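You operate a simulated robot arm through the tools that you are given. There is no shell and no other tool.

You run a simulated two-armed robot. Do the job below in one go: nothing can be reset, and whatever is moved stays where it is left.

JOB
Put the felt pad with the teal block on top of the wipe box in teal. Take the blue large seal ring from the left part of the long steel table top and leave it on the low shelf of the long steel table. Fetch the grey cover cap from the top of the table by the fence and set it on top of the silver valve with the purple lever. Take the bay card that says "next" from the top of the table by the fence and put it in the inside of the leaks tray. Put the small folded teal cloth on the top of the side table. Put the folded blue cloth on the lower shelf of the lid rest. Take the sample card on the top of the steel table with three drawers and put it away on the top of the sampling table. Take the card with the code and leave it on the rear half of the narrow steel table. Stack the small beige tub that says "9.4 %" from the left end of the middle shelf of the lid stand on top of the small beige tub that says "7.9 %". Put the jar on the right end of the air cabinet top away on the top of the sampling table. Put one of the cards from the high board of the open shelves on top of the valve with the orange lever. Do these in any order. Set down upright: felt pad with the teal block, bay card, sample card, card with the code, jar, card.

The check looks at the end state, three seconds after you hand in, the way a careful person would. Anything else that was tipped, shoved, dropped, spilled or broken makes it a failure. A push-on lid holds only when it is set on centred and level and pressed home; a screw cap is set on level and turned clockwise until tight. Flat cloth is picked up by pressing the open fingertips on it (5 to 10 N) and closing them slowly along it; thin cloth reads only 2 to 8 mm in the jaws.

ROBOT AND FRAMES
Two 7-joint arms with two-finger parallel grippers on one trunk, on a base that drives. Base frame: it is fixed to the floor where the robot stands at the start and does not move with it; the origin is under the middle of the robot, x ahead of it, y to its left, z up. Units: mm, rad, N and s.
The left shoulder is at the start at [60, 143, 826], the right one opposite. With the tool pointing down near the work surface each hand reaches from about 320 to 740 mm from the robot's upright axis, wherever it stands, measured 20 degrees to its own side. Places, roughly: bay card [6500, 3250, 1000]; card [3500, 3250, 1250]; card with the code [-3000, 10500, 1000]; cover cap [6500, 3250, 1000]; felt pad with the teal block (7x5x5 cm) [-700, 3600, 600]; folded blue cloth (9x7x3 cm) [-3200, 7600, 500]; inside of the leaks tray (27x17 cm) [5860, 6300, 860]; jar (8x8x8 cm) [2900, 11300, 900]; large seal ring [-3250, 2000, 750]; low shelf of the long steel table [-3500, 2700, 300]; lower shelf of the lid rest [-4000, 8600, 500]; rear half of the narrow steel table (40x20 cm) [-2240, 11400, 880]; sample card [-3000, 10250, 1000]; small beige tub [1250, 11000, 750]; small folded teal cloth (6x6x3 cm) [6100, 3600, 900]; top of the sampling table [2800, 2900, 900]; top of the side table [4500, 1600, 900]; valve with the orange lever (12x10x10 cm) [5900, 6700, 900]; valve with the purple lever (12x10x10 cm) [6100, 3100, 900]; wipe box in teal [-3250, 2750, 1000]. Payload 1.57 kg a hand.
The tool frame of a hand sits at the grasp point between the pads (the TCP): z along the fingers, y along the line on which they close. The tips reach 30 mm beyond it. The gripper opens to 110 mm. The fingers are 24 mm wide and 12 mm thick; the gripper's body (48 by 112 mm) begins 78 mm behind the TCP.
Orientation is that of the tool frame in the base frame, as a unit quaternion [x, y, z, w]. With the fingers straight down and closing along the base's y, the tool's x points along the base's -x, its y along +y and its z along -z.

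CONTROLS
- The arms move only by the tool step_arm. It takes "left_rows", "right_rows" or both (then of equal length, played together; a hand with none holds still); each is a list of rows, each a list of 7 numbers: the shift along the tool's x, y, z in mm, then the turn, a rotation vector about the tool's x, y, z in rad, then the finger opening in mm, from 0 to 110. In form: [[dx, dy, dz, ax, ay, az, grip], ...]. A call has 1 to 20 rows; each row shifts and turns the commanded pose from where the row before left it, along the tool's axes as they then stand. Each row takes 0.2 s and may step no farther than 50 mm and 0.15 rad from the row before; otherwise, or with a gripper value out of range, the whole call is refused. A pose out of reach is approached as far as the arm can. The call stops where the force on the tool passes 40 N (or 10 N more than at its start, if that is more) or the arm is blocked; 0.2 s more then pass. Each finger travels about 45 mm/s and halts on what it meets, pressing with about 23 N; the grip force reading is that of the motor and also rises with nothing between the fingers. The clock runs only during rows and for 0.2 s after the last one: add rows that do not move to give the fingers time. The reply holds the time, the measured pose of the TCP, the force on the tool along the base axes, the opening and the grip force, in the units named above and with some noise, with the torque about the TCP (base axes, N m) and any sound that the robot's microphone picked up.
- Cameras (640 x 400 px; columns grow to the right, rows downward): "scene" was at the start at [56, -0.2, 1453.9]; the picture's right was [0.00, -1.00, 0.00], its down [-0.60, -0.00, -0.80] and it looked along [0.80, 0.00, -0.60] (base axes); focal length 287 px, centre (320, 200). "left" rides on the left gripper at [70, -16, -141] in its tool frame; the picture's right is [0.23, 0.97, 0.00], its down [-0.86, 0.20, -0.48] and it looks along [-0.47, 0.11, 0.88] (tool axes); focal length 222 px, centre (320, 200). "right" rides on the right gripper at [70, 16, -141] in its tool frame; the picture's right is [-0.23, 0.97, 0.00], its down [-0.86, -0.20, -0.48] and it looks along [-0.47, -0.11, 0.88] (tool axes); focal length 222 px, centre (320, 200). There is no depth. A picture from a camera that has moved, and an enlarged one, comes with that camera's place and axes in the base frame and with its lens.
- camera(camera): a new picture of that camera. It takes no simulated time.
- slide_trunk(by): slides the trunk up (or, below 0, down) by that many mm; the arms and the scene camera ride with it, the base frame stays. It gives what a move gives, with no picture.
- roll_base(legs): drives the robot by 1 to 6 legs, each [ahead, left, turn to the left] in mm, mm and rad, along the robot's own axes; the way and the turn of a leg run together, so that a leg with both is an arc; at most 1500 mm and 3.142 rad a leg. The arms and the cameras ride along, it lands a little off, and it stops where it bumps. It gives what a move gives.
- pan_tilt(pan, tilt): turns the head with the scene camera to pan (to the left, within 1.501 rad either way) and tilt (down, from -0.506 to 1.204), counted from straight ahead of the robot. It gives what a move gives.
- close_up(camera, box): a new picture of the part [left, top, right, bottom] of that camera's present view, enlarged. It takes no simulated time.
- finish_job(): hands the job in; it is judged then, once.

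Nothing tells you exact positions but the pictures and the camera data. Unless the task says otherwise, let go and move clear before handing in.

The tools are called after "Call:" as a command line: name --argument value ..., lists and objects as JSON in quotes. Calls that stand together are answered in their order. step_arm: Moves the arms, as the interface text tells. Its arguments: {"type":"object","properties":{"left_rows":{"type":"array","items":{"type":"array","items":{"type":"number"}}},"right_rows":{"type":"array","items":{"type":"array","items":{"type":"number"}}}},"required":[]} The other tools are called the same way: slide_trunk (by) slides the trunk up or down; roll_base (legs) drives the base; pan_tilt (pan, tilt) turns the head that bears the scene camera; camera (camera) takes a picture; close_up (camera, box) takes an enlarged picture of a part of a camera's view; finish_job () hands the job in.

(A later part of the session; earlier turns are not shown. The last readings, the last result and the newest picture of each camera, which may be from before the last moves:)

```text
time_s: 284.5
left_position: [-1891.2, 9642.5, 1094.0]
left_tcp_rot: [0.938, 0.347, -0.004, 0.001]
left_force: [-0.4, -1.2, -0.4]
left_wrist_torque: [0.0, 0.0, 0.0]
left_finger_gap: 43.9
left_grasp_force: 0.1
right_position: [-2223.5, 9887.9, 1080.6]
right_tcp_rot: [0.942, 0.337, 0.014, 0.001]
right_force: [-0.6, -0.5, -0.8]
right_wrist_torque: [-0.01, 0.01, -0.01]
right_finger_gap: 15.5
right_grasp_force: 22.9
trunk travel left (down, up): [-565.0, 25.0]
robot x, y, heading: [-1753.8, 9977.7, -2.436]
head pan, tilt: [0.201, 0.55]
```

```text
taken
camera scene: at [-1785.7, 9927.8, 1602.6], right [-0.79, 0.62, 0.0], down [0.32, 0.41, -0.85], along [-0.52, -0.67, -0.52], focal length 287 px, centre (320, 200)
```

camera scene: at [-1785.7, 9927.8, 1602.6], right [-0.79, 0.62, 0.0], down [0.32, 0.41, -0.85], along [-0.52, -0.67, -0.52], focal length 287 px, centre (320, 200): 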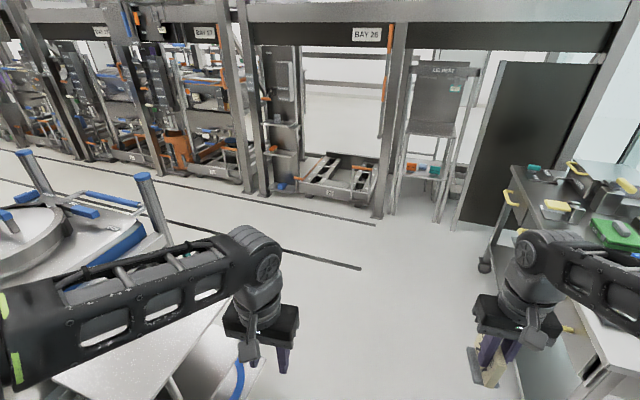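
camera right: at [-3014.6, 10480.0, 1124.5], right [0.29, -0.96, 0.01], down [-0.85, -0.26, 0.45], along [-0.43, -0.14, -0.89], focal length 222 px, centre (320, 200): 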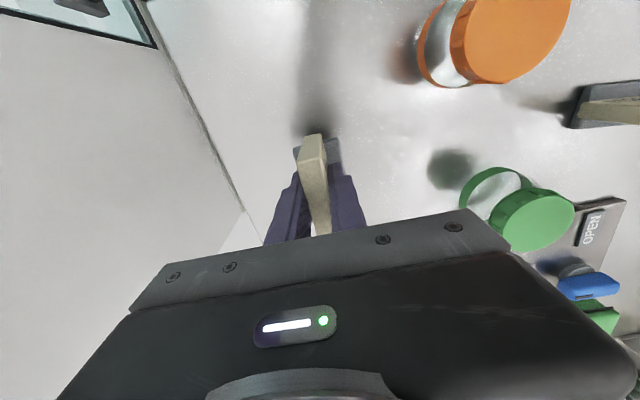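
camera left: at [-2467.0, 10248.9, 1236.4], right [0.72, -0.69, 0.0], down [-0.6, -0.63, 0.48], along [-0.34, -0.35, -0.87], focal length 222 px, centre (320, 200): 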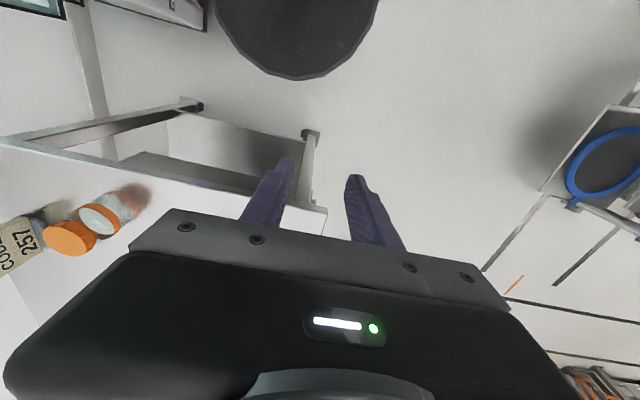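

The strafe was blocked on the left — the blue-capped tank trolley is right beside me. I look at it before moving.

Call:
pan_tilt --pan 1.2 --tilt 0.7

Call:
camera --camera "scene"

```text
time_s: 285.8
left_position: [-1891.1, 9641.7, 1093.9]
left_tcp_rot: [0.938, 0.347, -0.004, 0.001]
left_force: [0.4, -0.4, 0.1]
left_wrist_torque: [-0.01, -0.02, 0.0]
left_finger_gap: 44.0
left_grasp_force: 0.2
right_position: [-2223.1, 9887.9, 1081.2]
right_tcp_rot: [0.941, 0.337, 0.013, 0.002]
right_force: [-0.7, 1.0, -1.2]
right_wrist_torque: [0.03, -0.04, 0.02]
right_finger_gap: 15.7
right_grasp_force: 23.5
trunk travel left (down, up): [-565.0, 25.0]
robot x, y, heading: [-1748.7, 9977.9, -2.431]
head pan, tilt: [1.201, 0.7]
```

```text
taken
camera scene: at [-1702.4, 9918.4, 1589.5], right [-0.94, -0.33, 0.0], down [-0.21, 0.61, -0.77], along [0.25, -0.72, -0.64], focal length 287 px, centre (320, 200)
```

scene: 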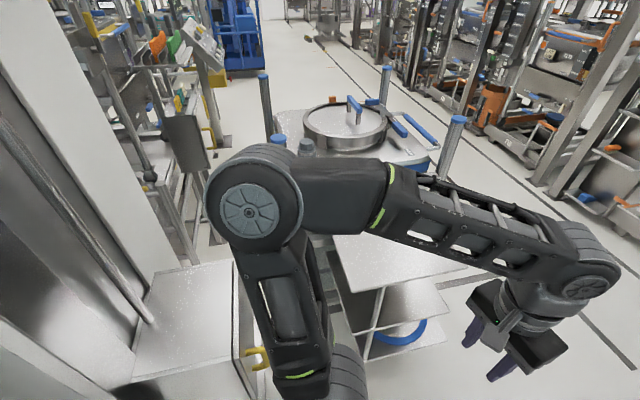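

A docking shelf of the trolley stopped the base. I step 70 mm away, turn to face the table, and then move left along it with the trolley behind me.

Call:
roll_base --legs '[[0, -70, 0], [0, 0, -1.71]]'

Call:
pan_tilt --pan 0.3 --tilt 0.6

Call:
camera --camera "scene"

Call:
camera --camera "right"

```text
time_s: 290.9
left_position: [-2112.6, 10218.6, 1093.1]
left_tcp_rot: [0.876, -0.482, -0.004, -0.003]
left_force: [-0.1, 0.1, 0.9]
left_wrist_torque: [0.01, 0.0, -0.03]
left_finger_gap: 43.7
left_grasp_force: 0.1
right_position: [-1821.5, 10512.7, 1081.5]
right_tcp_rot: [0.871, -0.491, 0.008, 0.011]
right_force: [1.3, -0.1, -0.6]
right_wrist_torque: [-0.03, -0.03, -0.02]
right_finger_gap: 15.6
right_grasp_force: 23.1
trunk travel left (down, up): [-565.0, 25.0]
robot x, y, heading: [-1799.5, 10033.8, 2.138]
head pan, tilt: [1.201, 0.7]
```

```text
time_s: 292.1
left_position: [-2112.7, 10218.1, 1093.8]
left_tcp_rot: [0.876, -0.482, -0.004, -0.003]
left_force: [-0.8, 0.2, 0.4]
left_wrist_torque: [-0.01, 0.02, 0.03]
left_finger_gap: 43.9
left_grasp_force: 0.2
right_position: [-1821.8, 10513.4, 1082.3]
right_tcp_rot: [0.871, -0.491, 0.007, 0.012]
right_force: [0.3, 0.8, -0.8]
right_wrist_torque: [-0.02, -0.01, 0.01]
right_finger_gap: 15.6
right_grasp_force: 23.2
trunk travel left (down, up): [-565.0, 25.0]
robot x, y, heading: [-1801.3, 10033.6, 2.139]
head pan, tilt: [0.3, 0.6]
```

```text
taken
camera scene: at [-1850.9, 10065.2, 1598.1], right [0.65, 0.76, 0.0], down [0.43, -0.37, -0.82], along [-0.63, 0.53, -0.57], focal length 287 px, centre (320, 200)
```

scene: 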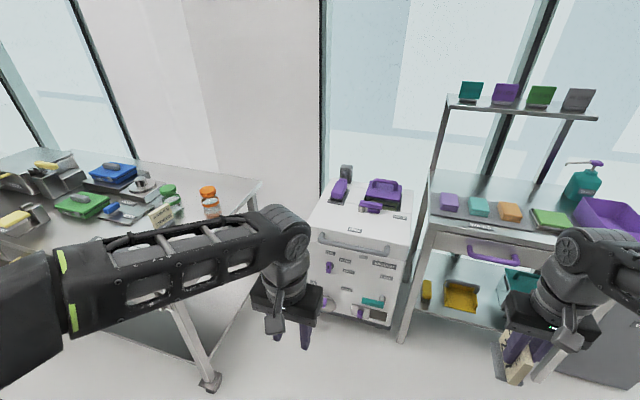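

```text
taken
camera right: at [-1801.3, 10449.6, 1225.4], right [-0.95, -0.31, 0.01], down [-0.27, 0.85, 0.45], along [-0.15, 0.43, -0.89], focal length 222 px, centre (320, 200)
```

right: 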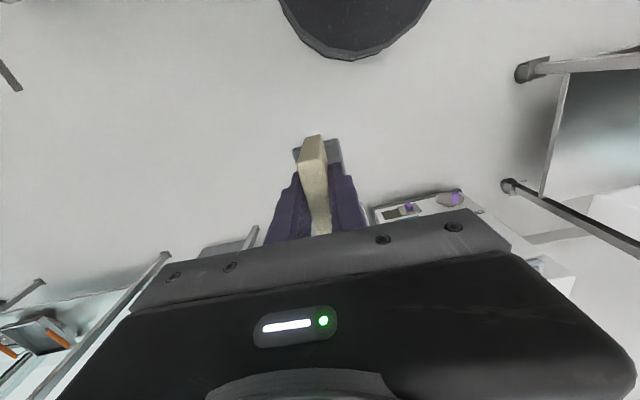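

I see the narrow steel table with its overshelf just ahead-right. Since I hold the code card, I place it first; zooming on that table.

Call:
close_up --camera "scene" --box '[400, 60, 640, 260]'

```text
2.00 times, centred on (520, 160) of scene
camera zoom: at [-1850.9, 10065.2, 1598.1], right [0.65, 0.76, 0.0], down [0.43, -0.37, -0.82], along [-0.63, 0.53, -0.57], focal length 574 px, centre (-80, 280)
```

zoom: 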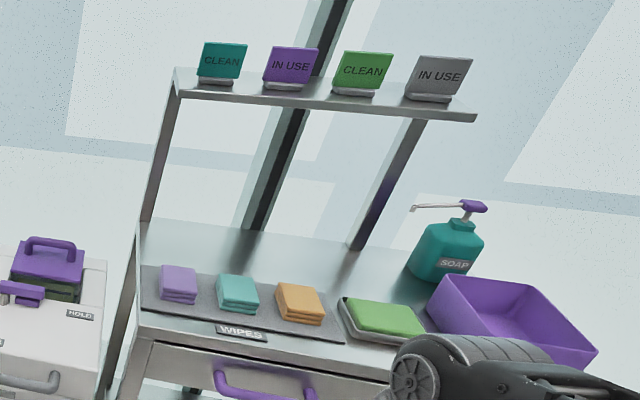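

Rear half of the narrow table is u 3904–4304, v 10770–10970; the overshelf (z≈1200) sits above its rear edge. I drive to its front: right 200, ahead 400, then look.

Call:
roll_base --legs '[[0, -200, -0.013], [450, 0, 0]]'

Call:
pan_tilt --pan -0.2 --tilt 0.6

Call:
camera --camera "scene"

```text
time_s: 296.0
left_position: [-2166.5, 10709.2, 1094.7]
left_tcp_rot: [0.871, -0.491, -0.003, -0.003]
left_force: [-1.0, -0.4, -0.4]
left_wrist_torque: [-0.05, -0.02, 0.02]
left_finger_gap: 44.1
left_grasp_force: 0.0
right_position: [-1867.9, 10997.2, 1080.6]
right_tcp_rot: [0.866, -0.501, 0.008, 0.012]
right_force: [-0.6, -0.6, -0.4]
right_wrist_torque: [-0.02, -0.02, 0.0]
right_finger_gap: 15.6
right_grasp_force: 23.0
trunk travel left (down, up): [-565.0, 25.0]
robot x, y, heading: [-1858.5, 10518.9, 2.115]
head pan, tilt: [0.3, 0.6]
```

```text
time_s: 296.9
left_position: [-2167.4, 10710.0, 1094.3]
left_tcp_rot: [0.871, -0.492, -0.003, -0.003]
left_force: [-0.2, -0.6, 0.2]
left_wrist_torque: [0.02, -0.01, 0.04]
left_finger_gap: 44.1
left_grasp_force: 0.1
right_position: [-1869.6, 10996.7, 1081.3]
right_tcp_rot: [0.866, -0.501, 0.008, 0.011]
right_force: [0.1, 0.4, -0.8]
right_wrist_torque: [-0.03, -0.01, -0.02]
right_finger_gap: 15.5
right_grasp_force: 23.1
trunk travel left (down, up): [-565.0, 25.0]
robot x, y, heading: [-1858.8, 10519.7, 2.111]
head pan, tilt: [-0.201, 0.6]
```

```text
taken
camera scene: at [-1871.8, 10574.4, 1598.1], right [0.94, 0.34, 0.0], down [0.19, -0.53, -0.82], along [-0.28, 0.78, -0.57], focal length 287 px, centre (320, 200)
```

scene: 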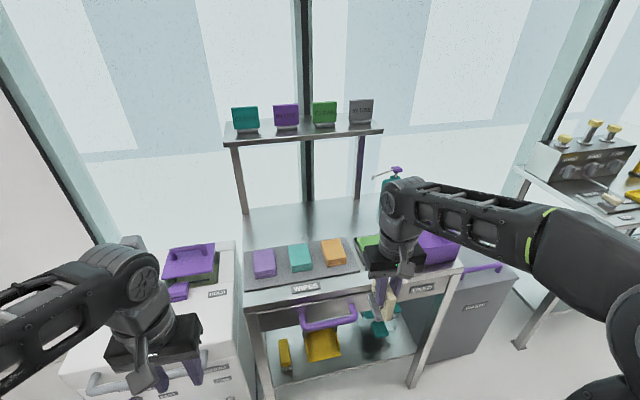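

I zoom again to measure the overshelf's front edge and the free rear area.

Call:
close_up --camera "scene" --box '[210, 90, 420, 310]'

Call:
camera --camera "right"

Call:
camera --camera "left"

```text
1.82 times, centred on (315, 200) of scene
camera zoom: at [-1871.8, 10574.4, 1598.1], right [0.94, 0.34, 0.0], down [0.19, -0.53, -0.82], along [-0.28, 0.78, -0.57], focal length 522 px, centre (329, 200)
```

zoom: 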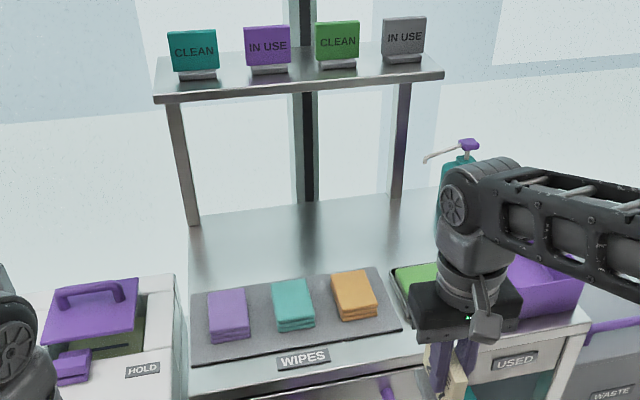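

```text
taken
camera right: at [-1849.7, 10933.1, 1225.4], right [-0.96, -0.29, 0.01], down [-0.25, 0.85, 0.45], along [-0.14, 0.43, -0.89], focal length 222 px, centre (320, 200)
```

right: 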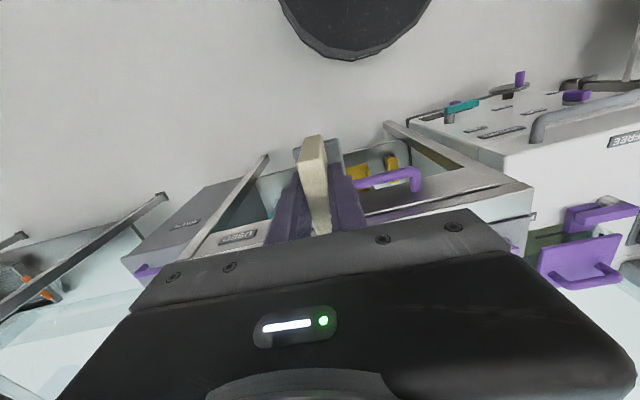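

```text
taken
camera left: at [-2115.5, 10657.5, 1236.2], right [-0.72, -0.7, 0.0], down [-0.61, 0.63, 0.49], along [-0.34, 0.35, -0.87], focal length 222 px, centre (320, 200)
```

left: 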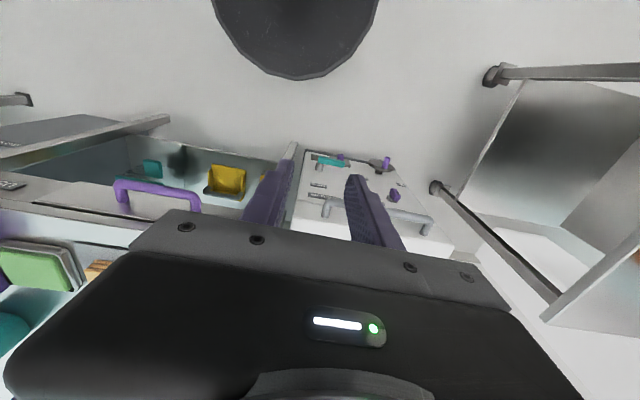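

The overshelf's front edge is flush with the rear posts (v≈10980), so the rear half is open from above. I drive 215 mm forward and raise the trunk.

Call:
roll_base --legs '[[215, 0, 0.013]]'

Call:
slide_trunk --by 25

Call:
camera --camera "scene"

```text
time_s: 298.6
left_position: [-2282.3, 10893.9, 1093.2]
left_tcp_rot: [0.873, -0.487, -0.003, -0.002]
left_force: [0.2, -0.3, -0.2]
left_wrist_torque: [-0.04, -0.04, 0.0]
left_finger_gap: 44.0
left_grasp_force: 0.0
right_position: [-1987.8, 11184.3, 1080.8]
right_tcp_rot: [0.868, -0.496, 0.008, 0.012]
right_force: [0.4, -0.4, -1.4]
right_wrist_torque: [-0.04, -0.02, -0.01]
right_finger_gap: 15.7
right_grasp_force: 22.9
trunk travel left (down, up): [-565.0, 25.0]
robot x, y, heading: [-1970.0, 10704.5, 2.128]
head pan, tilt: [-0.201, 0.6]
```

```text
time_s: 299.3
left_position: [-2283.5, 10892.9, 1119.9]
left_tcp_rot: [0.873, -0.487, -0.004, -0.003]
left_force: [0.6, 0.2, 0.1]
left_wrist_torque: [0.03, -0.03, -0.02]
left_finger_gap: 44.0
left_grasp_force: 0.0
right_position: [-1989.6, 11184.3, 1106.2]
right_tcp_rot: [0.868, -0.496, 0.008, 0.011]
right_force: [0.5, -0.2, -0.9]
right_wrist_torque: [0.01, -0.02, -0.02]
right_finger_gap: 15.6
right_grasp_force: 23.4
trunk travel left (down, up): [-590.0, 0.0]
robot x, y, heading: [-1972.9, 10701.9, 2.118]
head pan, tilt: [-0.201, 0.6]
```

```text
taken
camera scene: at [-1986.3, 10761.1, 1623.1], right [0.94, 0.34, 0.0], down [0.19, -0.53, -0.83], along [-0.28, 0.77, -0.56], focal length 287 px, centre (320, 200)
```

scene: 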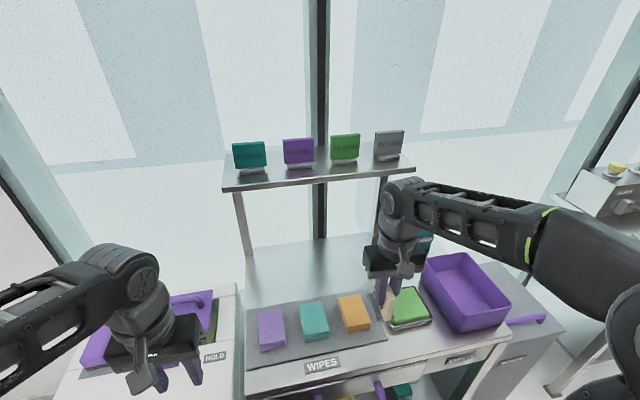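

I move the card forward-left towards the rear half, descending to TCP z≈1010 on the way (card bottom ≈930, above the cloths).

Call:
step_arm --right_rows '[[-40.8, 18.3, 13.7, 0, 0, 0, 4], [-40.8, 18.3, 13.7, 0, 0, 0, 4], [-40.8, 18.3, 13.7, 0, 0, 0, 4], [-40.8, 18.3, 13.7, 0, 0, 0, 4], [-40.8, 18.3, 13.7, 0, 0, 0, 4], [-40.8, 18.3, 13.7, 0, 0, 0, 4], [-40.8, 18.3, 13.7, 0, 0, 0, 4]]'

Call:
camera --camera "scene"

Call:
camera --camera "right"

```text
time_s: 301.1
left_position: [-2266.1, 10878.5, 1124.9]
left_tcp_rot: [0.871, -0.491, -0.011, -0.005]
left_force: [-0.1, -1.4, -0.1]
left_wrist_torque: [-0.01, -0.01, 0.0]
left_finger_gap: 44.2
left_grasp_force: 0.0
right_position: [-2183.2, 11318.7, 1023.8]
right_tcp_rot: [0.866, -0.499, 0.005, 0.01]
right_force: [0.6, -0.3, -0.9]
right_wrist_torque: [-0.02, -0.01, -0.02]
right_finger_gap: 15.4
right_grasp_force: 23.2
right hand out of reach, approached as far as the arm can: row 7
trunk travel left (down, up): [-590.0, 0.0]
robot x, y, heading: [-1966.3, 10700.9, 2.114]
head pan, tilt: [-0.201, 0.6]
stopped in row 7 (right hand): the arm was blocked; the commanded pose is now the measured one
```

```text
taken
camera scene: at [-1966.8, 10737.2, 1624.2], right [0.94, 0.34, 0.0], down [0.18, -0.52, -0.83], along [-0.28, 0.78, -0.55], focal length 287 px, centre (320, 200)
```

scene: 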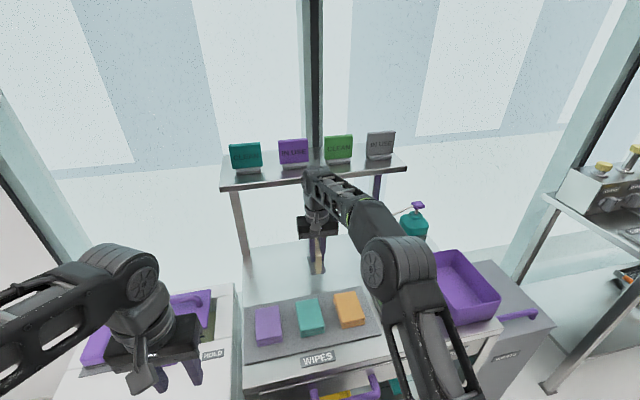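

```text
taken
camera right: at [-2163.6, 11253.6, 1167.9], right [-0.96, -0.29, 0.01], down [-0.26, 0.85, 0.46], along [-0.14, 0.44, -0.89], focal length 222 px, centre (320, 200)
```

right: 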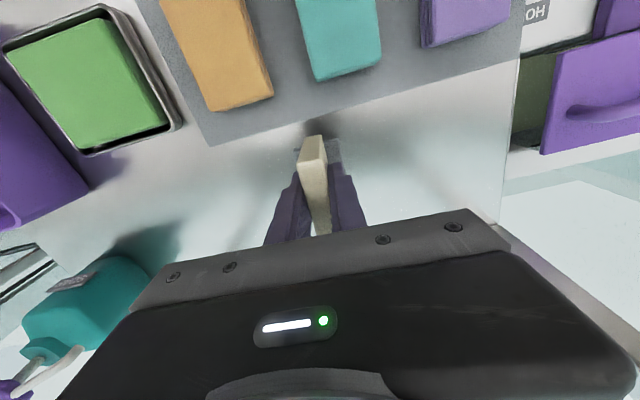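

The wrist met the overshelf's front edge, which overhangs further than I judged; signs are still standing. With a vertical grip the card can't go far enough back, so I retreat and will re-grip the card with a tilted tool on the drawer table's free right strip.

Call:
step_arm --right_rows '[[40.8, -18.3, 0, 0, 0, 0, 4], [40.8, -18.3, -10, 0, 0, 0, 4], [40.8, -18.3, -13.7, 0, 0, 0, 4], [40.8, -18.3, -13.7, 0, 0, 0, 4], [40.8, -18.3, -13.7, 0, 0, 0, 4], [40.8, -18.3, -13.7, 0, 0, 0, 4]]'

Call:
camera --camera "scene"

```text
time_s: 302.5
left_position: [-2277.4, 10891.7, 1119.0]
left_tcp_rot: [0.872, -0.489, -0.004, -0.003]
left_force: [-0.1, -0.6, -0.5]
left_wrist_torque: [0.04, 0.02, 0.0]
left_finger_gap: 44.0
left_grasp_force: 0.0
right_position: [-1977.1, 11174.8, 1088.5]
right_tcp_rot: [0.867, -0.498, 0.012, 0.013]
right_force: [0.3, -0.5, 0.1]
right_wrist_torque: [0.01, -0.01, 0.05]
right_finger_gap: 15.8
right_grasp_force: 23.1
trunk travel left (down, up): [-590.0, 0.0]
robot x, y, heading: [-1968.5, 10702.4, 2.112]
head pan, tilt: [-0.201, 0.6]
```

```text
taken
camera scene: at [-1981.0, 10757.5, 1623.2], right [0.94, 0.34, 0.0], down [0.19, -0.53, -0.83], along [-0.28, 0.78, -0.56], focal length 287 px, centre (320, 200)
```

scene: 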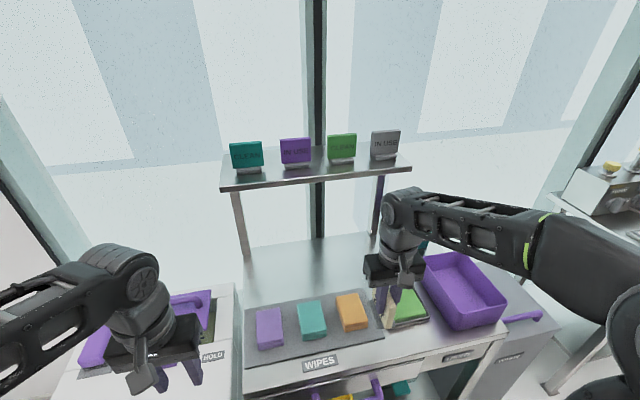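

The overshelf edge is at v≈10850, z≈1220. I drive back to the front of the drawer table.

Call:
roll_base --legs '[[-570, 0, 0.014], [0, 1080, 0]]'

Call:
pan_tilt --pan 0.0 --tilt 0.65

Call:
camera --camera "scene"

```text
time_s: 310.8
left_position: [-2891.4, 9840.8, 1119.3]
left_tcp_rot: [0.881, -0.474, -0.004, -0.004]
left_force: [-0.9, 0.1, 0.2]
left_wrist_torque: [0.07, -0.03, 0.0]
left_finger_gap: 44.0
left_grasp_force: 0.1
right_position: [-2601.7, 10133.2, 1088.4]
right_tcp_rot: [0.876, -0.481, 0.013, 0.014]
right_force: [-0.3, 0.4, -1.7]
right_wrist_torque: [0.0, -0.02, 0.02]
right_finger_gap: 15.7
right_grasp_force: 23.2
trunk travel left (down, up): [-590.0, 0.0]
robot x, y, heading: [-2572.3, 9662.1, 2.16]
head pan, tilt: [-0.201, 0.6]
```

```text
time_s: 311.5
left_position: [-2890.6, 9838.7, 1118.6]
left_tcp_rot: [0.881, -0.473, -0.004, -0.003]
left_force: [-0.2, 0.4, 0.1]
left_wrist_torque: [-0.03, -0.01, -0.04]
left_finger_gap: 43.8
left_grasp_force: 0.0
right_position: [-2601.4, 10133.8, 1089.3]
right_tcp_rot: [0.877, -0.481, 0.013, 0.013]
right_force: [0.6, 1.1, -1.2]
right_wrist_torque: [0.03, 0.0, -0.01]
right_finger_gap: 15.7
right_grasp_force: 23.1
trunk travel left (down, up): [-590.0, 0.0]
robot x, y, heading: [-2575.8, 9665.5, 2.155]
head pan, tilt: [0.0, 0.649]
```

```text
taken
camera scene: at [-2605.4, 9707.9, 1618.8], right [0.83, 0.55, 0.0], down [0.33, -0.5, -0.8], along [-0.44, 0.66, -0.6], focal length 287 px, centre (320, 200)
```

scene: 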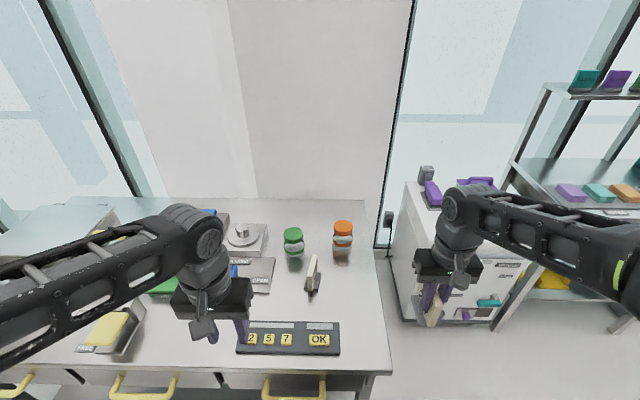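

I'm in front of the drawer table. The free strip right of the keypad is about 115 mm right of my axis; I bring the code card over it.

Call:
step_arm --right_rows '[[-16, 40, 0, 0, 0, 0, 4], [-16, 40, 0, 0, 0, 0, 4], [-16, 40, 0, 0, 0, 0, 4], [0, 0, 40, 0, 0, 0, 4], [0, 0, 40, 0, 0, 0, 4]]'

Call:
camera --camera "right"

Call:
camera --camera "scene"

```text
time_s: 312.7
left_position: [-2892.2, 9840.5, 1119.0]
left_tcp_rot: [0.881, -0.473, -0.003, -0.003]
left_force: [-0.1, -0.1, 0.0]
left_wrist_torque: [-0.02, -0.01, 0.02]
left_finger_gap: 44.2
left_grasp_force: 0.1
right_position: [-2727.7, 10105.8, 1006.9]
right_tcp_rot: [0.877, -0.481, 0.013, 0.013]
right_force: [-0.1, -0.7, -1.9]
right_wrist_torque: [-0.04, 0.01, 0.01]
right_finger_gap: 15.7
right_grasp_force: 23.1
trunk travel left (down, up): [-590.0, 0.0]
robot x, y, heading: [-2571.8, 9660.6, 2.155]
head pan, tilt: [0.0, 0.649]
```

```text
taken
camera right: at [-2707.5, 10044.5, 1152.3], right [-0.94, -0.33, 0.0], down [-0.29, 0.84, 0.45], along [-0.15, 0.42, -0.89], focal length 222 px, centre (320, 200)
```

right: 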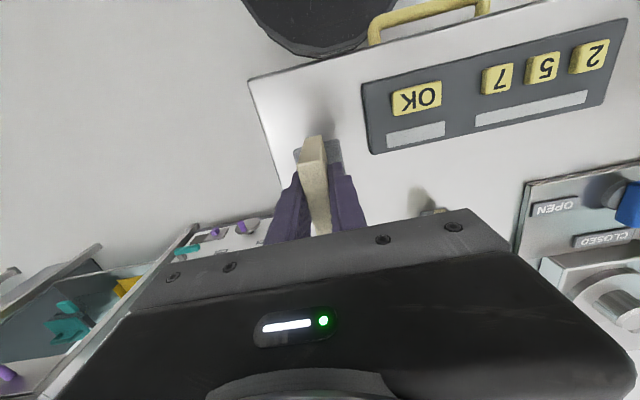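

```text
taken
camera scene: at [-2606.4, 9708.2, 1618.8], right [0.83, 0.55, 0.0], down [0.33, -0.5, -0.8], along [-0.44, 0.66, -0.61], focal length 287 px, centre (320, 200)
```

scene: 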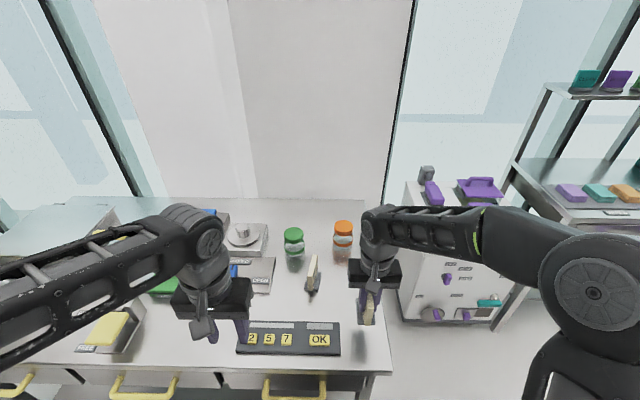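

Footprint is between keypad and table edge. I lower the card to the table.

Call:
step_arm --right_rows '[[0, 0, 30, 0, 0, 0, 4], [0, 0, 30, 0, 0, 0, 4], [0, 0, 6, 0, 0, 0, 4]]'

Call:
step_arm --right_rows '[[0, 0, 4, 0, 0, 0, 4]]'

Call:
step_arm --right_rows '[[0, 0, 3, 0, 0, 0, 4]]'

```text
time_s: 313.5
left_position: [-2890.6, 9841.3, 1118.7]
left_tcp_rot: [0.881, -0.473, -0.003, -0.003]
left_force: [-0.2, 0.3, 1.0]
left_wrist_torque: [-0.01, 0.02, -0.01]
left_finger_gap: 44.0
left_grasp_force: 0.0
right_position: [-2727.4, 10105.6, 943.9]
right_tcp_rot: [0.877, -0.481, 0.012, 0.012]
right_force: [-0.2, 0.7, -1.7]
right_wrist_torque: [-0.02, -0.03, -0.01]
right_finger_gap: 15.6
right_grasp_force: 22.8
trunk travel left (down, up): [-590.0, 0.0]
robot x, y, heading: [-2571.0, 9664.5, 2.158]
head pan, tilt: [0.0, 0.649]
```

```text
time_s: 313.9
left_position: [-2889.4, 9838.8, 1119.6]
left_tcp_rot: [0.881, -0.473, -0.003, -0.002]
left_force: [0.2, 0.5, 0.0]
left_wrist_torque: [0.01, 0.02, 0.03]
left_finger_gap: 43.8
left_grasp_force: 0.1
right_position: [-2727.6, 10105.2, 939.4]
right_tcp_rot: [0.876, -0.481, 0.013, 0.013]
right_force: [-0.6, -0.4, -1.0]
right_wrist_torque: [-0.02, -0.03, 0.01]
right_finger_gap: 15.5
right_grasp_force: 23.2
trunk travel left (down, up): [-590.0, 0.0]
robot x, y, heading: [-2575.1, 9665.2, 2.156]
head pan, tilt: [0.0, 0.649]
```

```text
time_s: 314.3
left_position: [-2890.6, 9839.6, 1118.0]
left_tcp_rot: [0.881, -0.473, -0.003, -0.003]
left_force: [0.3, 0.9, 1.6]
left_wrist_torque: [-0.02, -0.02, 0.02]
left_finger_gap: 43.8
left_grasp_force: 0.1
right_position: [-2726.8, 10104.7, 935.0]
right_tcp_rot: [0.877, -0.481, 0.012, 0.013]
right_force: [0.1, -0.2, 0.3]
right_wrist_torque: [0.02, -0.01, 0.0]
right_finger_gap: 16.0
right_grasp_force: 23.5
trunk travel left (down, up): [-590.0, 0.0]
robot x, y, heading: [-2570.4, 9664.1, 2.153]
head pan, tilt: [0.0, 0.649]
```

Call:
step_arm --right_rows '[[0, 0, 3, 0, 0, 0, 4]]'

Call:
step_arm --right_rows '[[0, 0, 2, 0, 0, 0, 4]]'

```text
time_s: 314.7
left_position: [-2890.8, 9841.1, 1119.6]
left_tcp_rot: [0.881, -0.473, -0.002, -0.002]
left_force: [-0.6, -0.2, -0.8]
left_wrist_torque: [0.01, 0.03, 0.02]
left_finger_gap: 44.0
left_grasp_force: 0.1
right_position: [-2727.0, 10104.3, 932.6]
right_tcp_rot: [0.877, -0.481, 0.012, 0.013]
right_force: [0.2, -0.7, -1.9]
right_wrist_torque: [-0.02, -0.01, 0.02]
right_finger_gap: 15.8
right_grasp_force: 22.7
trunk travel left (down, up): [-590.0, 0.0]
robot x, y, heading: [-2575.3, 9657.8, 2.156]
head pan, tilt: [0.0, 0.649]
```

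```text
time_s: 315.1
left_position: [-2890.7, 9840.2, 1118.8]
left_tcp_rot: [0.881, -0.473, -0.002, -0.003]
left_force: [0.1, 0.1, 0.2]
left_wrist_torque: [0.01, 0.02, -0.01]
left_finger_gap: 44.0
left_grasp_force: 0.1
right_position: [-2727.0, 10105.0, 931.2]
right_tcp_rot: [0.877, -0.481, 0.012, 0.013]
right_force: [0.0, 0.3, -0.9]
right_wrist_torque: [0.01, -0.02, -0.03]
right_finger_gap: 15.5
right_grasp_force: 22.8
trunk travel left (down, up): [-590.0, 0.0]
robot x, y, heading: [-2578.1, 9661.8, 2.156]
head pan, tilt: [0.0, 0.649]
```

Call:
step_arm --right_rows '[[0, 0, 2, 0, 0, 0, 4]]'

Call:
step_arm --right_rows '[[0, 0, 1.5, 0, 0, 0, 4]]'

```text
time_s: 315.5
left_position: [-2889.9, 9840.4, 1118.4]
left_tcp_rot: [0.881, -0.473, -0.003, -0.003]
left_force: [0.1, 0.5, 0.6]
left_wrist_torque: [0.01, 0.0, -0.01]
left_finger_gap: 44.3
left_grasp_force: 0.0
right_position: [-2727.1, 10104.3, 929.5]
right_tcp_rot: [0.877, -0.481, 0.012, 0.013]
right_force: [2.2, -0.4, 5.9]
right_wrist_torque: [0.33, -0.07, -0.06]
right_finger_gap: 15.9
right_grasp_force: 23.0
trunk travel left (down, up): [-590.0, 0.0]
robot x, y, heading: [-2573.2, 9659.5, 2.152]
head pan, tilt: [0.0, 0.649]
```

```text
time_s: 315.9
left_position: [-2889.3, 9838.6, 1119.6]
left_tcp_rot: [0.881, -0.473, -0.003, -0.003]
left_force: [0.4, 0.1, -0.2]
left_wrist_torque: [-0.04, 0.0, 0.03]
left_finger_gap: 43.9
left_grasp_force: 0.0
right_position: [-2726.9, 10103.4, 929.1]
right_tcp_rot: [0.876, -0.481, 0.011, 0.013]
right_force: [1.7, 0.1, 10.0]
right_wrist_torque: [0.64, 0.04, -0.07]
right_finger_gap: 15.8
right_grasp_force: 22.5
trunk travel left (down, up): [-590.0, 0.0]
robot x, y, heading: [-2574.3, 9661.4, 2.157]
head pan, tilt: [0.0, 0.649]
```

The card stands on the table again (contact at 929). I open a little, tilt the tool forward 0.5 rad around it, lower 10 mm and re-grip.

Call:
step_arm --right_rows '[[0, 0, -1, 0, 0, 0, 20], [0, 0, 0, 0, 0, 0, 30], [0, 0, 0, 0, 0, 0, 40], [0, 0, 0, 0, 0, 0, 40], [0, 0, 0, 0, -0.1, 0, 40], [0, 0, 0, 0, -0.1, 0, 40], [0, 0, 0, 0, -0.1, 0, 40], [0, 0, 0, 0, -0.1, 0, 40], [0, 0, 0, 0, -0.1, 0, 40], [4.8, 0, 8.8, 0, 0, 0, 40]]'

Call:
camera --camera "right"

Call:
close_up --camera "scene" --box '[230, 200, 450, 380]'

```text
time_s: 318.1
left_position: [-2890.2, 9841.6, 1119.0]
left_tcp_rot: [0.881, -0.473, -0.003, -0.002]
left_force: [-0.6, 1.2, -0.2]
left_wrist_torque: [-0.05, 0.03, 0.03]
left_finger_gap: 43.8
left_grasp_force: 0.0
right_position: [-2725.8, 10104.9, 917.1]
right_tcp_rot: [0.852, -0.469, -0.205, -0.105]
right_force: [0.5, 1.5, 0.6]
right_wrist_torque: [-0.01, 0.0, 0.02]
right_finger_gap: 39.8
right_grasp_force: 0.1
trunk travel left (down, up): [-590.0, 0.0]
robot x, y, heading: [-2570.7, 9661.9, 2.153]
head pan, tilt: [0.0, 0.649]
```

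```text
taken
camera right: at [-2672.7, 9991.5, 1013.5], right [-0.93, -0.35, 0.11], down [-0.12, 0.58, 0.81], along [-0.35, 0.74, -0.58], focal length 222 px, centre (320, 200)
```

right: 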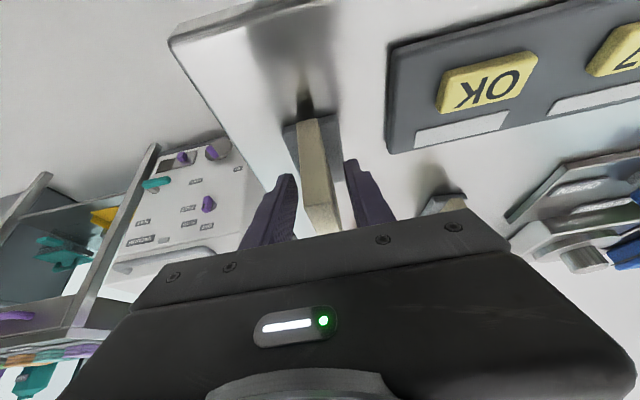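

```text
2.22 times, centred on (340, 290) of scene
camera zoom: at [-2605.3, 9708.9, 1618.8], right [0.83, 0.55, 0.0], down [0.33, -0.51, -0.8], along [-0.44, 0.66, -0.61], focal length 638 px, centre (276, 0)
```

zoom: 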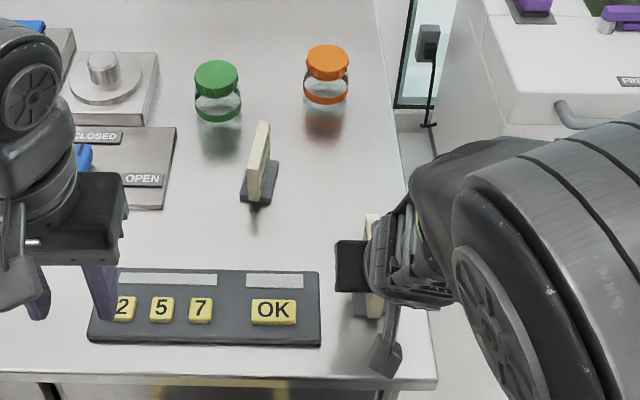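

Call:
step_arm --right_rows '[[0, 0, 0, 0, 0, 0, 32], [0, 0, 0, 0, 0, 0, 24], [0, 0, 0, 0, 0, 0, 16], [0, 0, 0, 0, 0, 0, 8], [0, 0, 0, 0, 0, 0, 4], [0, 0, 0, 0, 0, 0, 4]]'

Call:
step_arm --right_rows '[[-14.4, 0, -26.3, 0, 0, 0, 4], [-19.2, 0, -35.1, 0, 0, 0, 4], [-19.2, 0, -35.1, 0, 0, 0, 4]]'

Call:
camera --camera "right"

```text
time_s: 319.5
left_position: [-2890.2, 9840.5, 1119.2]
left_tcp_rot: [0.881, -0.474, -0.003, -0.002]
left_force: [0.0, -0.7, -0.5]
left_wrist_torque: [-0.01, -0.02, 0.03]
left_finger_gap: 44.0
left_grasp_force: 0.0
right_position: [-2725.9, 10104.1, 917.9]
right_tcp_rot: [0.852, -0.47, -0.205, -0.107]
right_force: [0.3, 0.3, 2.4]
right_wrist_torque: [0.03, -0.06, -0.03]
right_finger_gap: 15.8
right_grasp_force: 23.1
trunk travel left (down, up): [-590.0, 0.0]
robot x, y, heading: [-2571.7, 9662.0, 2.153]
head pan, tilt: [0.0, 0.649]
```

```text
time_s: 320.3
left_position: [-2889.9, 9840.6, 1119.1]
left_tcp_rot: [0.881, -0.474, -0.004, -0.002]
left_force: [-0.9, 0.4, 0.5]
left_wrist_torque: [0.02, 0.06, 0.03]
left_finger_gap: 43.9
left_grasp_force: 0.1
right_position: [-2725.4, 10109.4, 1028.4]
right_tcp_rot: [0.852, -0.47, -0.204, -0.106]
right_force: [0.6, -0.3, -0.1]
right_wrist_torque: [-0.01, -0.03, 0.02]
right_finger_gap: 15.8
right_grasp_force: 23.2
trunk travel left (down, up): [-590.0, 0.0]
robot x, y, heading: [-2576.0, 9662.2, 2.156]
head pan, tilt: [0.0, 0.649]
```

```text
taken
camera right: at [-2672.1, 9996.3, 1124.5], right [-0.93, -0.35, 0.11], down [-0.12, 0.58, 0.81], along [-0.35, 0.74, -0.58], focal length 222 px, centre (320, 200)
```

right: 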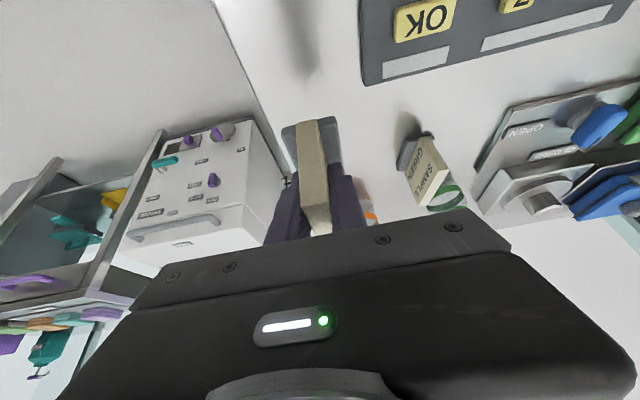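

The code card is re-gripped with a tilted tool. I move it aside and bring the left hand over the sample card, turning the tool 0.2 rad to match its plane.

Call:
step_arm --right_rows '[[0, -40, 0, 0, 0, 0, 4], [0, -40, 0, 0, 0, 0, 4], [0, -30, 0, 0, 0, 0, 4]]'

Call:
step_arm --left_rows '[[-38, -18.25, 9, 0, 0, 0, 44], [-38, -18.25, 9, 0, 0, 0, 44], [-38, -18.25, 9, 0, 0, 0, 44], [-38, -18.25, 9, 0, 0, 0, 44], [-38, -18.25, 9, 0, 0, 0, 44], [-38, -18.25, 9, 0, 0, 0, 44], [-38, -18.25, 9, 0, 0, 0, 44], [-30, -18.25, 9, 0, 0, 0, 44], [0, 0, 0, 0, 0, 0.1, 44], [0, 0, 0, 0, 0, 0.1, 44]]'

Call:
camera --camera "left"

Call:
close_up --camera "scene" --box '[230, 180, 450, 360]'

```text
time_s: 321.1
left_position: [-2889.6, 9841.4, 1120.1]
left_tcp_rot: [0.881, -0.474, -0.004, -0.003]
left_force: [0.3, 0.7, 0.0]
left_wrist_torque: [0.0, 0.01, -0.02]
left_finger_gap: 44.0
left_grasp_force: 0.0
right_position: [-2636.4, 10169.8, 1027.7]
right_tcp_rot: [0.852, -0.469, -0.205, -0.106]
right_force: [-0.4, -0.9, -2.2]
right_wrist_torque: [0.01, -0.01, 0.01]
right_finger_gap: 15.7
right_grasp_force: 23.2
trunk travel left (down, up): [-590.0, 0.0]
robot x, y, heading: [-2570.7, 9662.6, 2.159]
head pan, tilt: [0.0, 0.649]
```

```text
time_s: 323.3
left_position: [-2933.4, 10168.0, 1050.9]
left_tcp_rot: [0.829, -0.559, -0.003, -0.001]
left_force: [-1.1, 0.3, 0.3]
left_wrist_torque: [0.03, -0.02, -0.01]
left_finger_gap: 44.1
left_grasp_force: 0.0
right_position: [-2637.2, 10170.7, 1027.7]
right_tcp_rot: [0.852, -0.47, -0.204, -0.107]
right_force: [-0.4, -0.2, -0.7]
right_wrist_torque: [0.01, -0.03, -0.02]
right_finger_gap: 15.6
right_grasp_force: 23.0
trunk travel left (down, up): [-590.0, 0.0]
robot x, y, heading: [-2573.4, 9663.9, 2.154]
head pan, tilt: [0.0, 0.649]
```

```text
taken
camera left: at [-2891.3, 10109.1, 1192.8], right [-0.82, -0.57, 0.0], down [-0.5, 0.72, 0.48], along [-0.28, 0.4, -0.87], focal length 222 px, centre (320, 200)
```

left: 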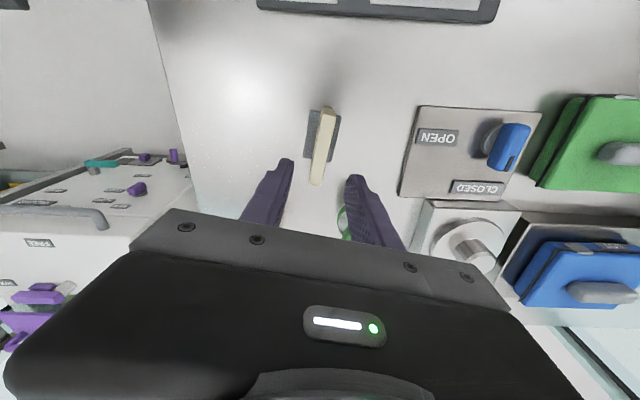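

```text
2.22 times, centred on (340, 270) of scene
camera zoom: at [-2605.4, 9708.5, 1618.8], right [0.83, 0.55, 0.0], down [0.33, -0.5, -0.8], along [-0.44, 0.66, -0.6], focal length 638 px, centre (276, 44)
```

zoom: 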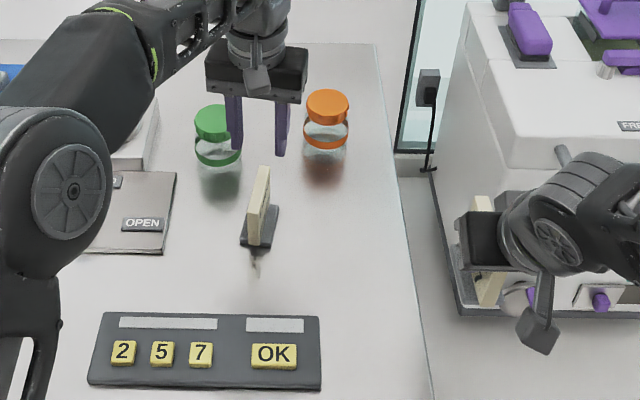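

The card is centred below the left fingers, off by ~0.07 rad in angle. I correct and lower in two stages.

Call:
step_arm --left_rows '[[0, 0, 40, 0, 0, -0.07, 44], [0, 0, 40, 0, 0, 0, 44]]'

Call:
camera --camera "left"

```text
time_s: 323.9
left_position: [-2933.2, 10168.0, 967.4]
left_tcp_rot: [0.849, -0.529, -0.005, -0.002]
left_force: [-0.9, 0.0, 0.3]
left_wrist_torque: [0.02, -0.01, -0.02]
left_finger_gap: 44.2
left_grasp_force: 0.1
right_position: [-2636.8, 10170.3, 1027.0]
right_tcp_rot: [0.852, -0.469, -0.205, -0.106]
right_force: [0.8, -0.1, -0.5]
right_wrist_torque: [0.01, -0.02, 0.01]
right_finger_gap: 15.7
right_grasp_force: 23.2
trunk travel left (down, up): [-590.0, 0.0]
robot x, y, heading: [-2574.2, 9662.1, 2.152]
head pan, tilt: [0.0, 0.649]
```

```text
taken
camera left: at [-2887.2, 10111.3, 1110.1], right [-0.77, -0.63, 0.0], down [-0.55, 0.68, 0.49], along [-0.31, 0.38, -0.87], focal length 222 px, centre (320, 200)
```

left: 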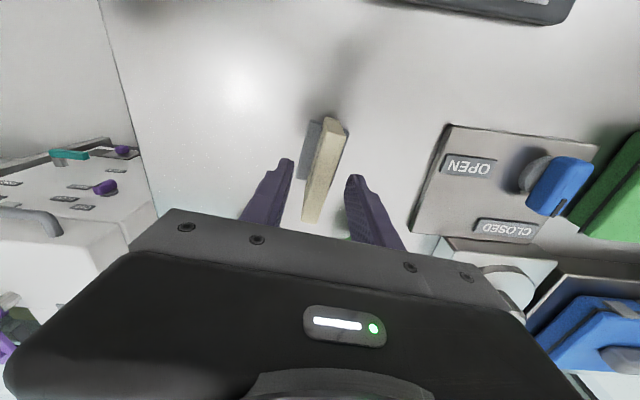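

Well aligned. I tilt the left tool 0.3 rad forward for easier placing later, lower around the card and grip it.

Call:
step_arm --left_rows '[[0, 0, 25, 0, 0, 0, 44], [0, 0, 0, 0, -0.1, 0, 44], [0, 0, 0, 0, -0.1, 0, 44], [0, 0, 0, 0, -0.1, 0, 44], [7, 0, 22, 0, 0, 0, 44]]'

Call:
camera --camera "left"

```text
time_s: 325.1
left_position: [-2935.2, 10168.7, 919.5]
left_tcp_rot: [0.838, -0.523, -0.131, -0.082]
left_force: [-0.8, 0.4, 0.3]
left_wrist_torque: [0.0, 0.01, 0.01]
left_finger_gap: 44.1
left_grasp_force: 0.0
right_position: [-2638.2, 10169.7, 1026.3]
right_tcp_rot: [0.852, -0.47, -0.204, -0.106]
right_force: [-0.1, 0.3, -0.6]
right_wrist_torque: [0.01, -0.03, 0.02]
right_finger_gap: 15.8
right_grasp_force: 22.6
trunk travel left (down, up): [-590.0, 0.0]
robot x, y, heading: [-2571.5, 9662.4, 2.158]
head pan, tilt: [0.0, 0.649]
```

```text
taken
camera left: at [-2871.7, 10079.0, 1035.1], right [-0.78, -0.62, -0.07], down [-0.47, 0.51, 0.72], along [-0.41, 0.59, -0.7], focal length 222 px, centre (320, 200)
```

left: 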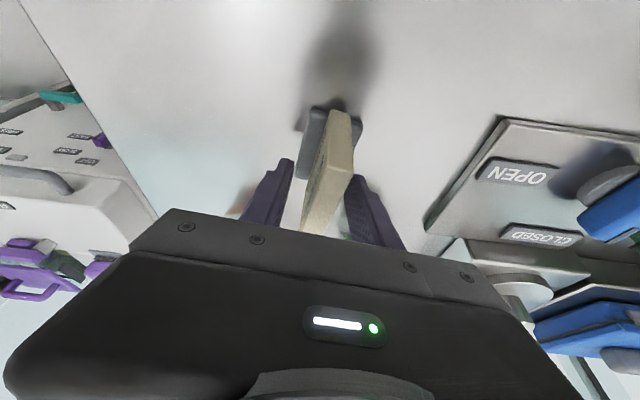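

Call:
step_arm --left_rows '[[0, 0, 0, 0, 0, 0, 34], [0, 0, 0, 0, 0, 0, 26], [0, 0, 0, 0, 0, 0, 18], [0, 0, 0, 0, 0, 0, 10], [0, 0, 0, 0, 0, 0, 4], [0, 0, 0, 0, 0, 0, 4]]'

Call:
camera --camera "left"

Call:
close_up --camera "scene" --box '[230, 180, 450, 360]'

```text
time_s: 326.5
left_position: [-2933.6, 10170.1, 920.5]
left_tcp_rot: [0.839, -0.523, -0.129, -0.081]
left_force: [0.4, 0.2, 0.0]
left_wrist_torque: [0.0, 0.02, 0.0]
left_finger_gap: 15.5
left_grasp_force: 22.7
right_position: [-2638.2, 10169.3, 1027.0]
right_tcp_rot: [0.852, -0.469, -0.206, -0.107]
right_force: [-0.5, 0.7, 0.3]
right_wrist_torque: [-0.02, -0.01, -0.04]
right_finger_gap: 15.6
right_grasp_force: 23.4
trunk travel left (down, up): [-590.0, 0.0]
robot x, y, heading: [-2571.9, 9659.6, 2.158]
head pan, tilt: [0.0, 0.649]
```

```text
taken
camera left: at [-2871.1, 10078.5, 1035.7], right [-0.78, -0.62, -0.07], down [-0.47, 0.51, 0.72], along [-0.41, 0.59, -0.7], focal length 222 px, centre (320, 200)
```

left: 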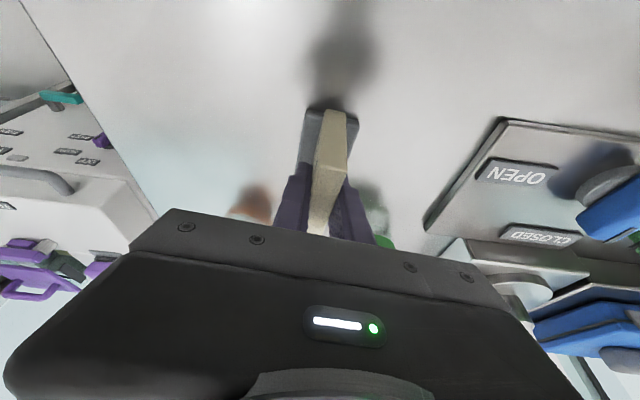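

```text
2.22 times, centred on (340, 270) of scene
camera zoom: at [-2605.5, 9708.0, 1618.8], right [0.83, 0.55, 0.0], down [0.33, -0.5, -0.8], along [-0.44, 0.66, -0.6], focal length 638 px, centre (276, 44)
```

zoom: 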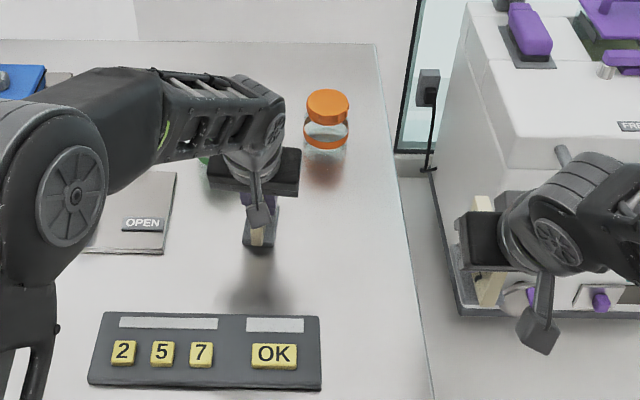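

Sample card gripped (15.5 mm). I lift it 130 mm and retract the left hand.

Call:
step_arm --left_rows '[[-11.8, 0, -38.2, 0, 0, 0, 4], [-11.8, 0, -38.2, 0, 0, 0, 4], [-11.8, 0, -38.2, 0, 0, 0, 4], [36, 18, -11, 0, 0, 0, 4], [36, 18, -11, 0, 0, 0, 4], [36, 18, -11, 0, 0, 0, 4], [36, 18, -11, 0, 0, 0, 4], [36, 18, -11, 0, 0, 0, 4], [36, 18, -11, 0, 0, 0, 4], [36, 18, -11, 0, 0, 0, 4]]'

Call:
camera --camera "left"

Call:
camera --camera "scene"

```text
time_s: 328.7
left_position: [-2929.2, 9875.6, 1040.3]
left_tcp_rot: [0.838, -0.523, -0.13, -0.081]
left_force: [-0.1, -1.4, -0.8]
left_wrist_torque: [0.0, -0.03, -0.02]
left_finger_gap: 15.6
left_grasp_force: 23.4
right_position: [-2637.4, 10168.8, 1027.0]
right_tcp_rot: [0.852, -0.47, -0.205, -0.107]
right_force: [0.3, -0.5, -1.7]
right_wrist_torque: [-0.01, -0.01, 0.0]
right_finger_gap: 15.9
right_grasp_force: 23.0
trunk travel left (down, up): [-590.0, 0.0]
robot x, y, heading: [-2572.9, 9659.7, 2.15]
head pan, tilt: [0.0, 0.649]
```

```text
taken
camera left: at [-2866.1, 9785.2, 1155.6], right [-0.78, -0.62, -0.07], down [-0.47, 0.51, 0.72], along [-0.41, 0.59, -0.69], focal length 222 px, centre (320, 200)
```

left: 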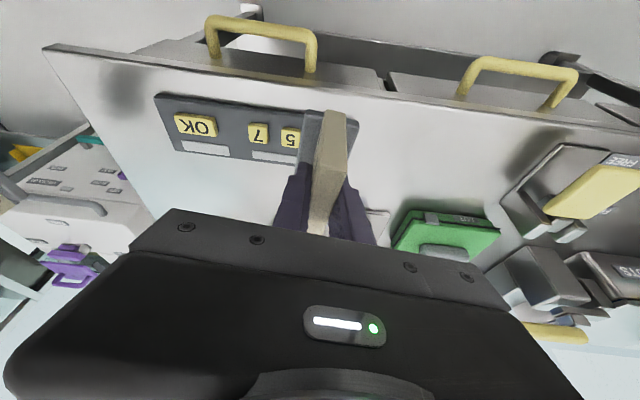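

```text
taken
camera scene: at [-2605.3, 9706.4, 1618.9], right [0.83, 0.55, 0.0], down [0.33, -0.5, -0.8], along [-0.44, 0.67, -0.6], focal length 287 px, centre (320, 200)
```

scene: 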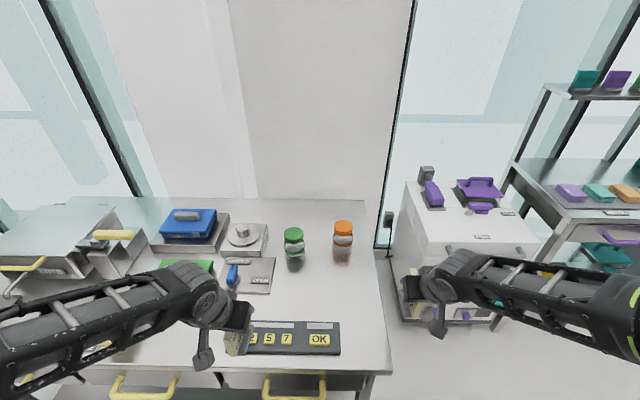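

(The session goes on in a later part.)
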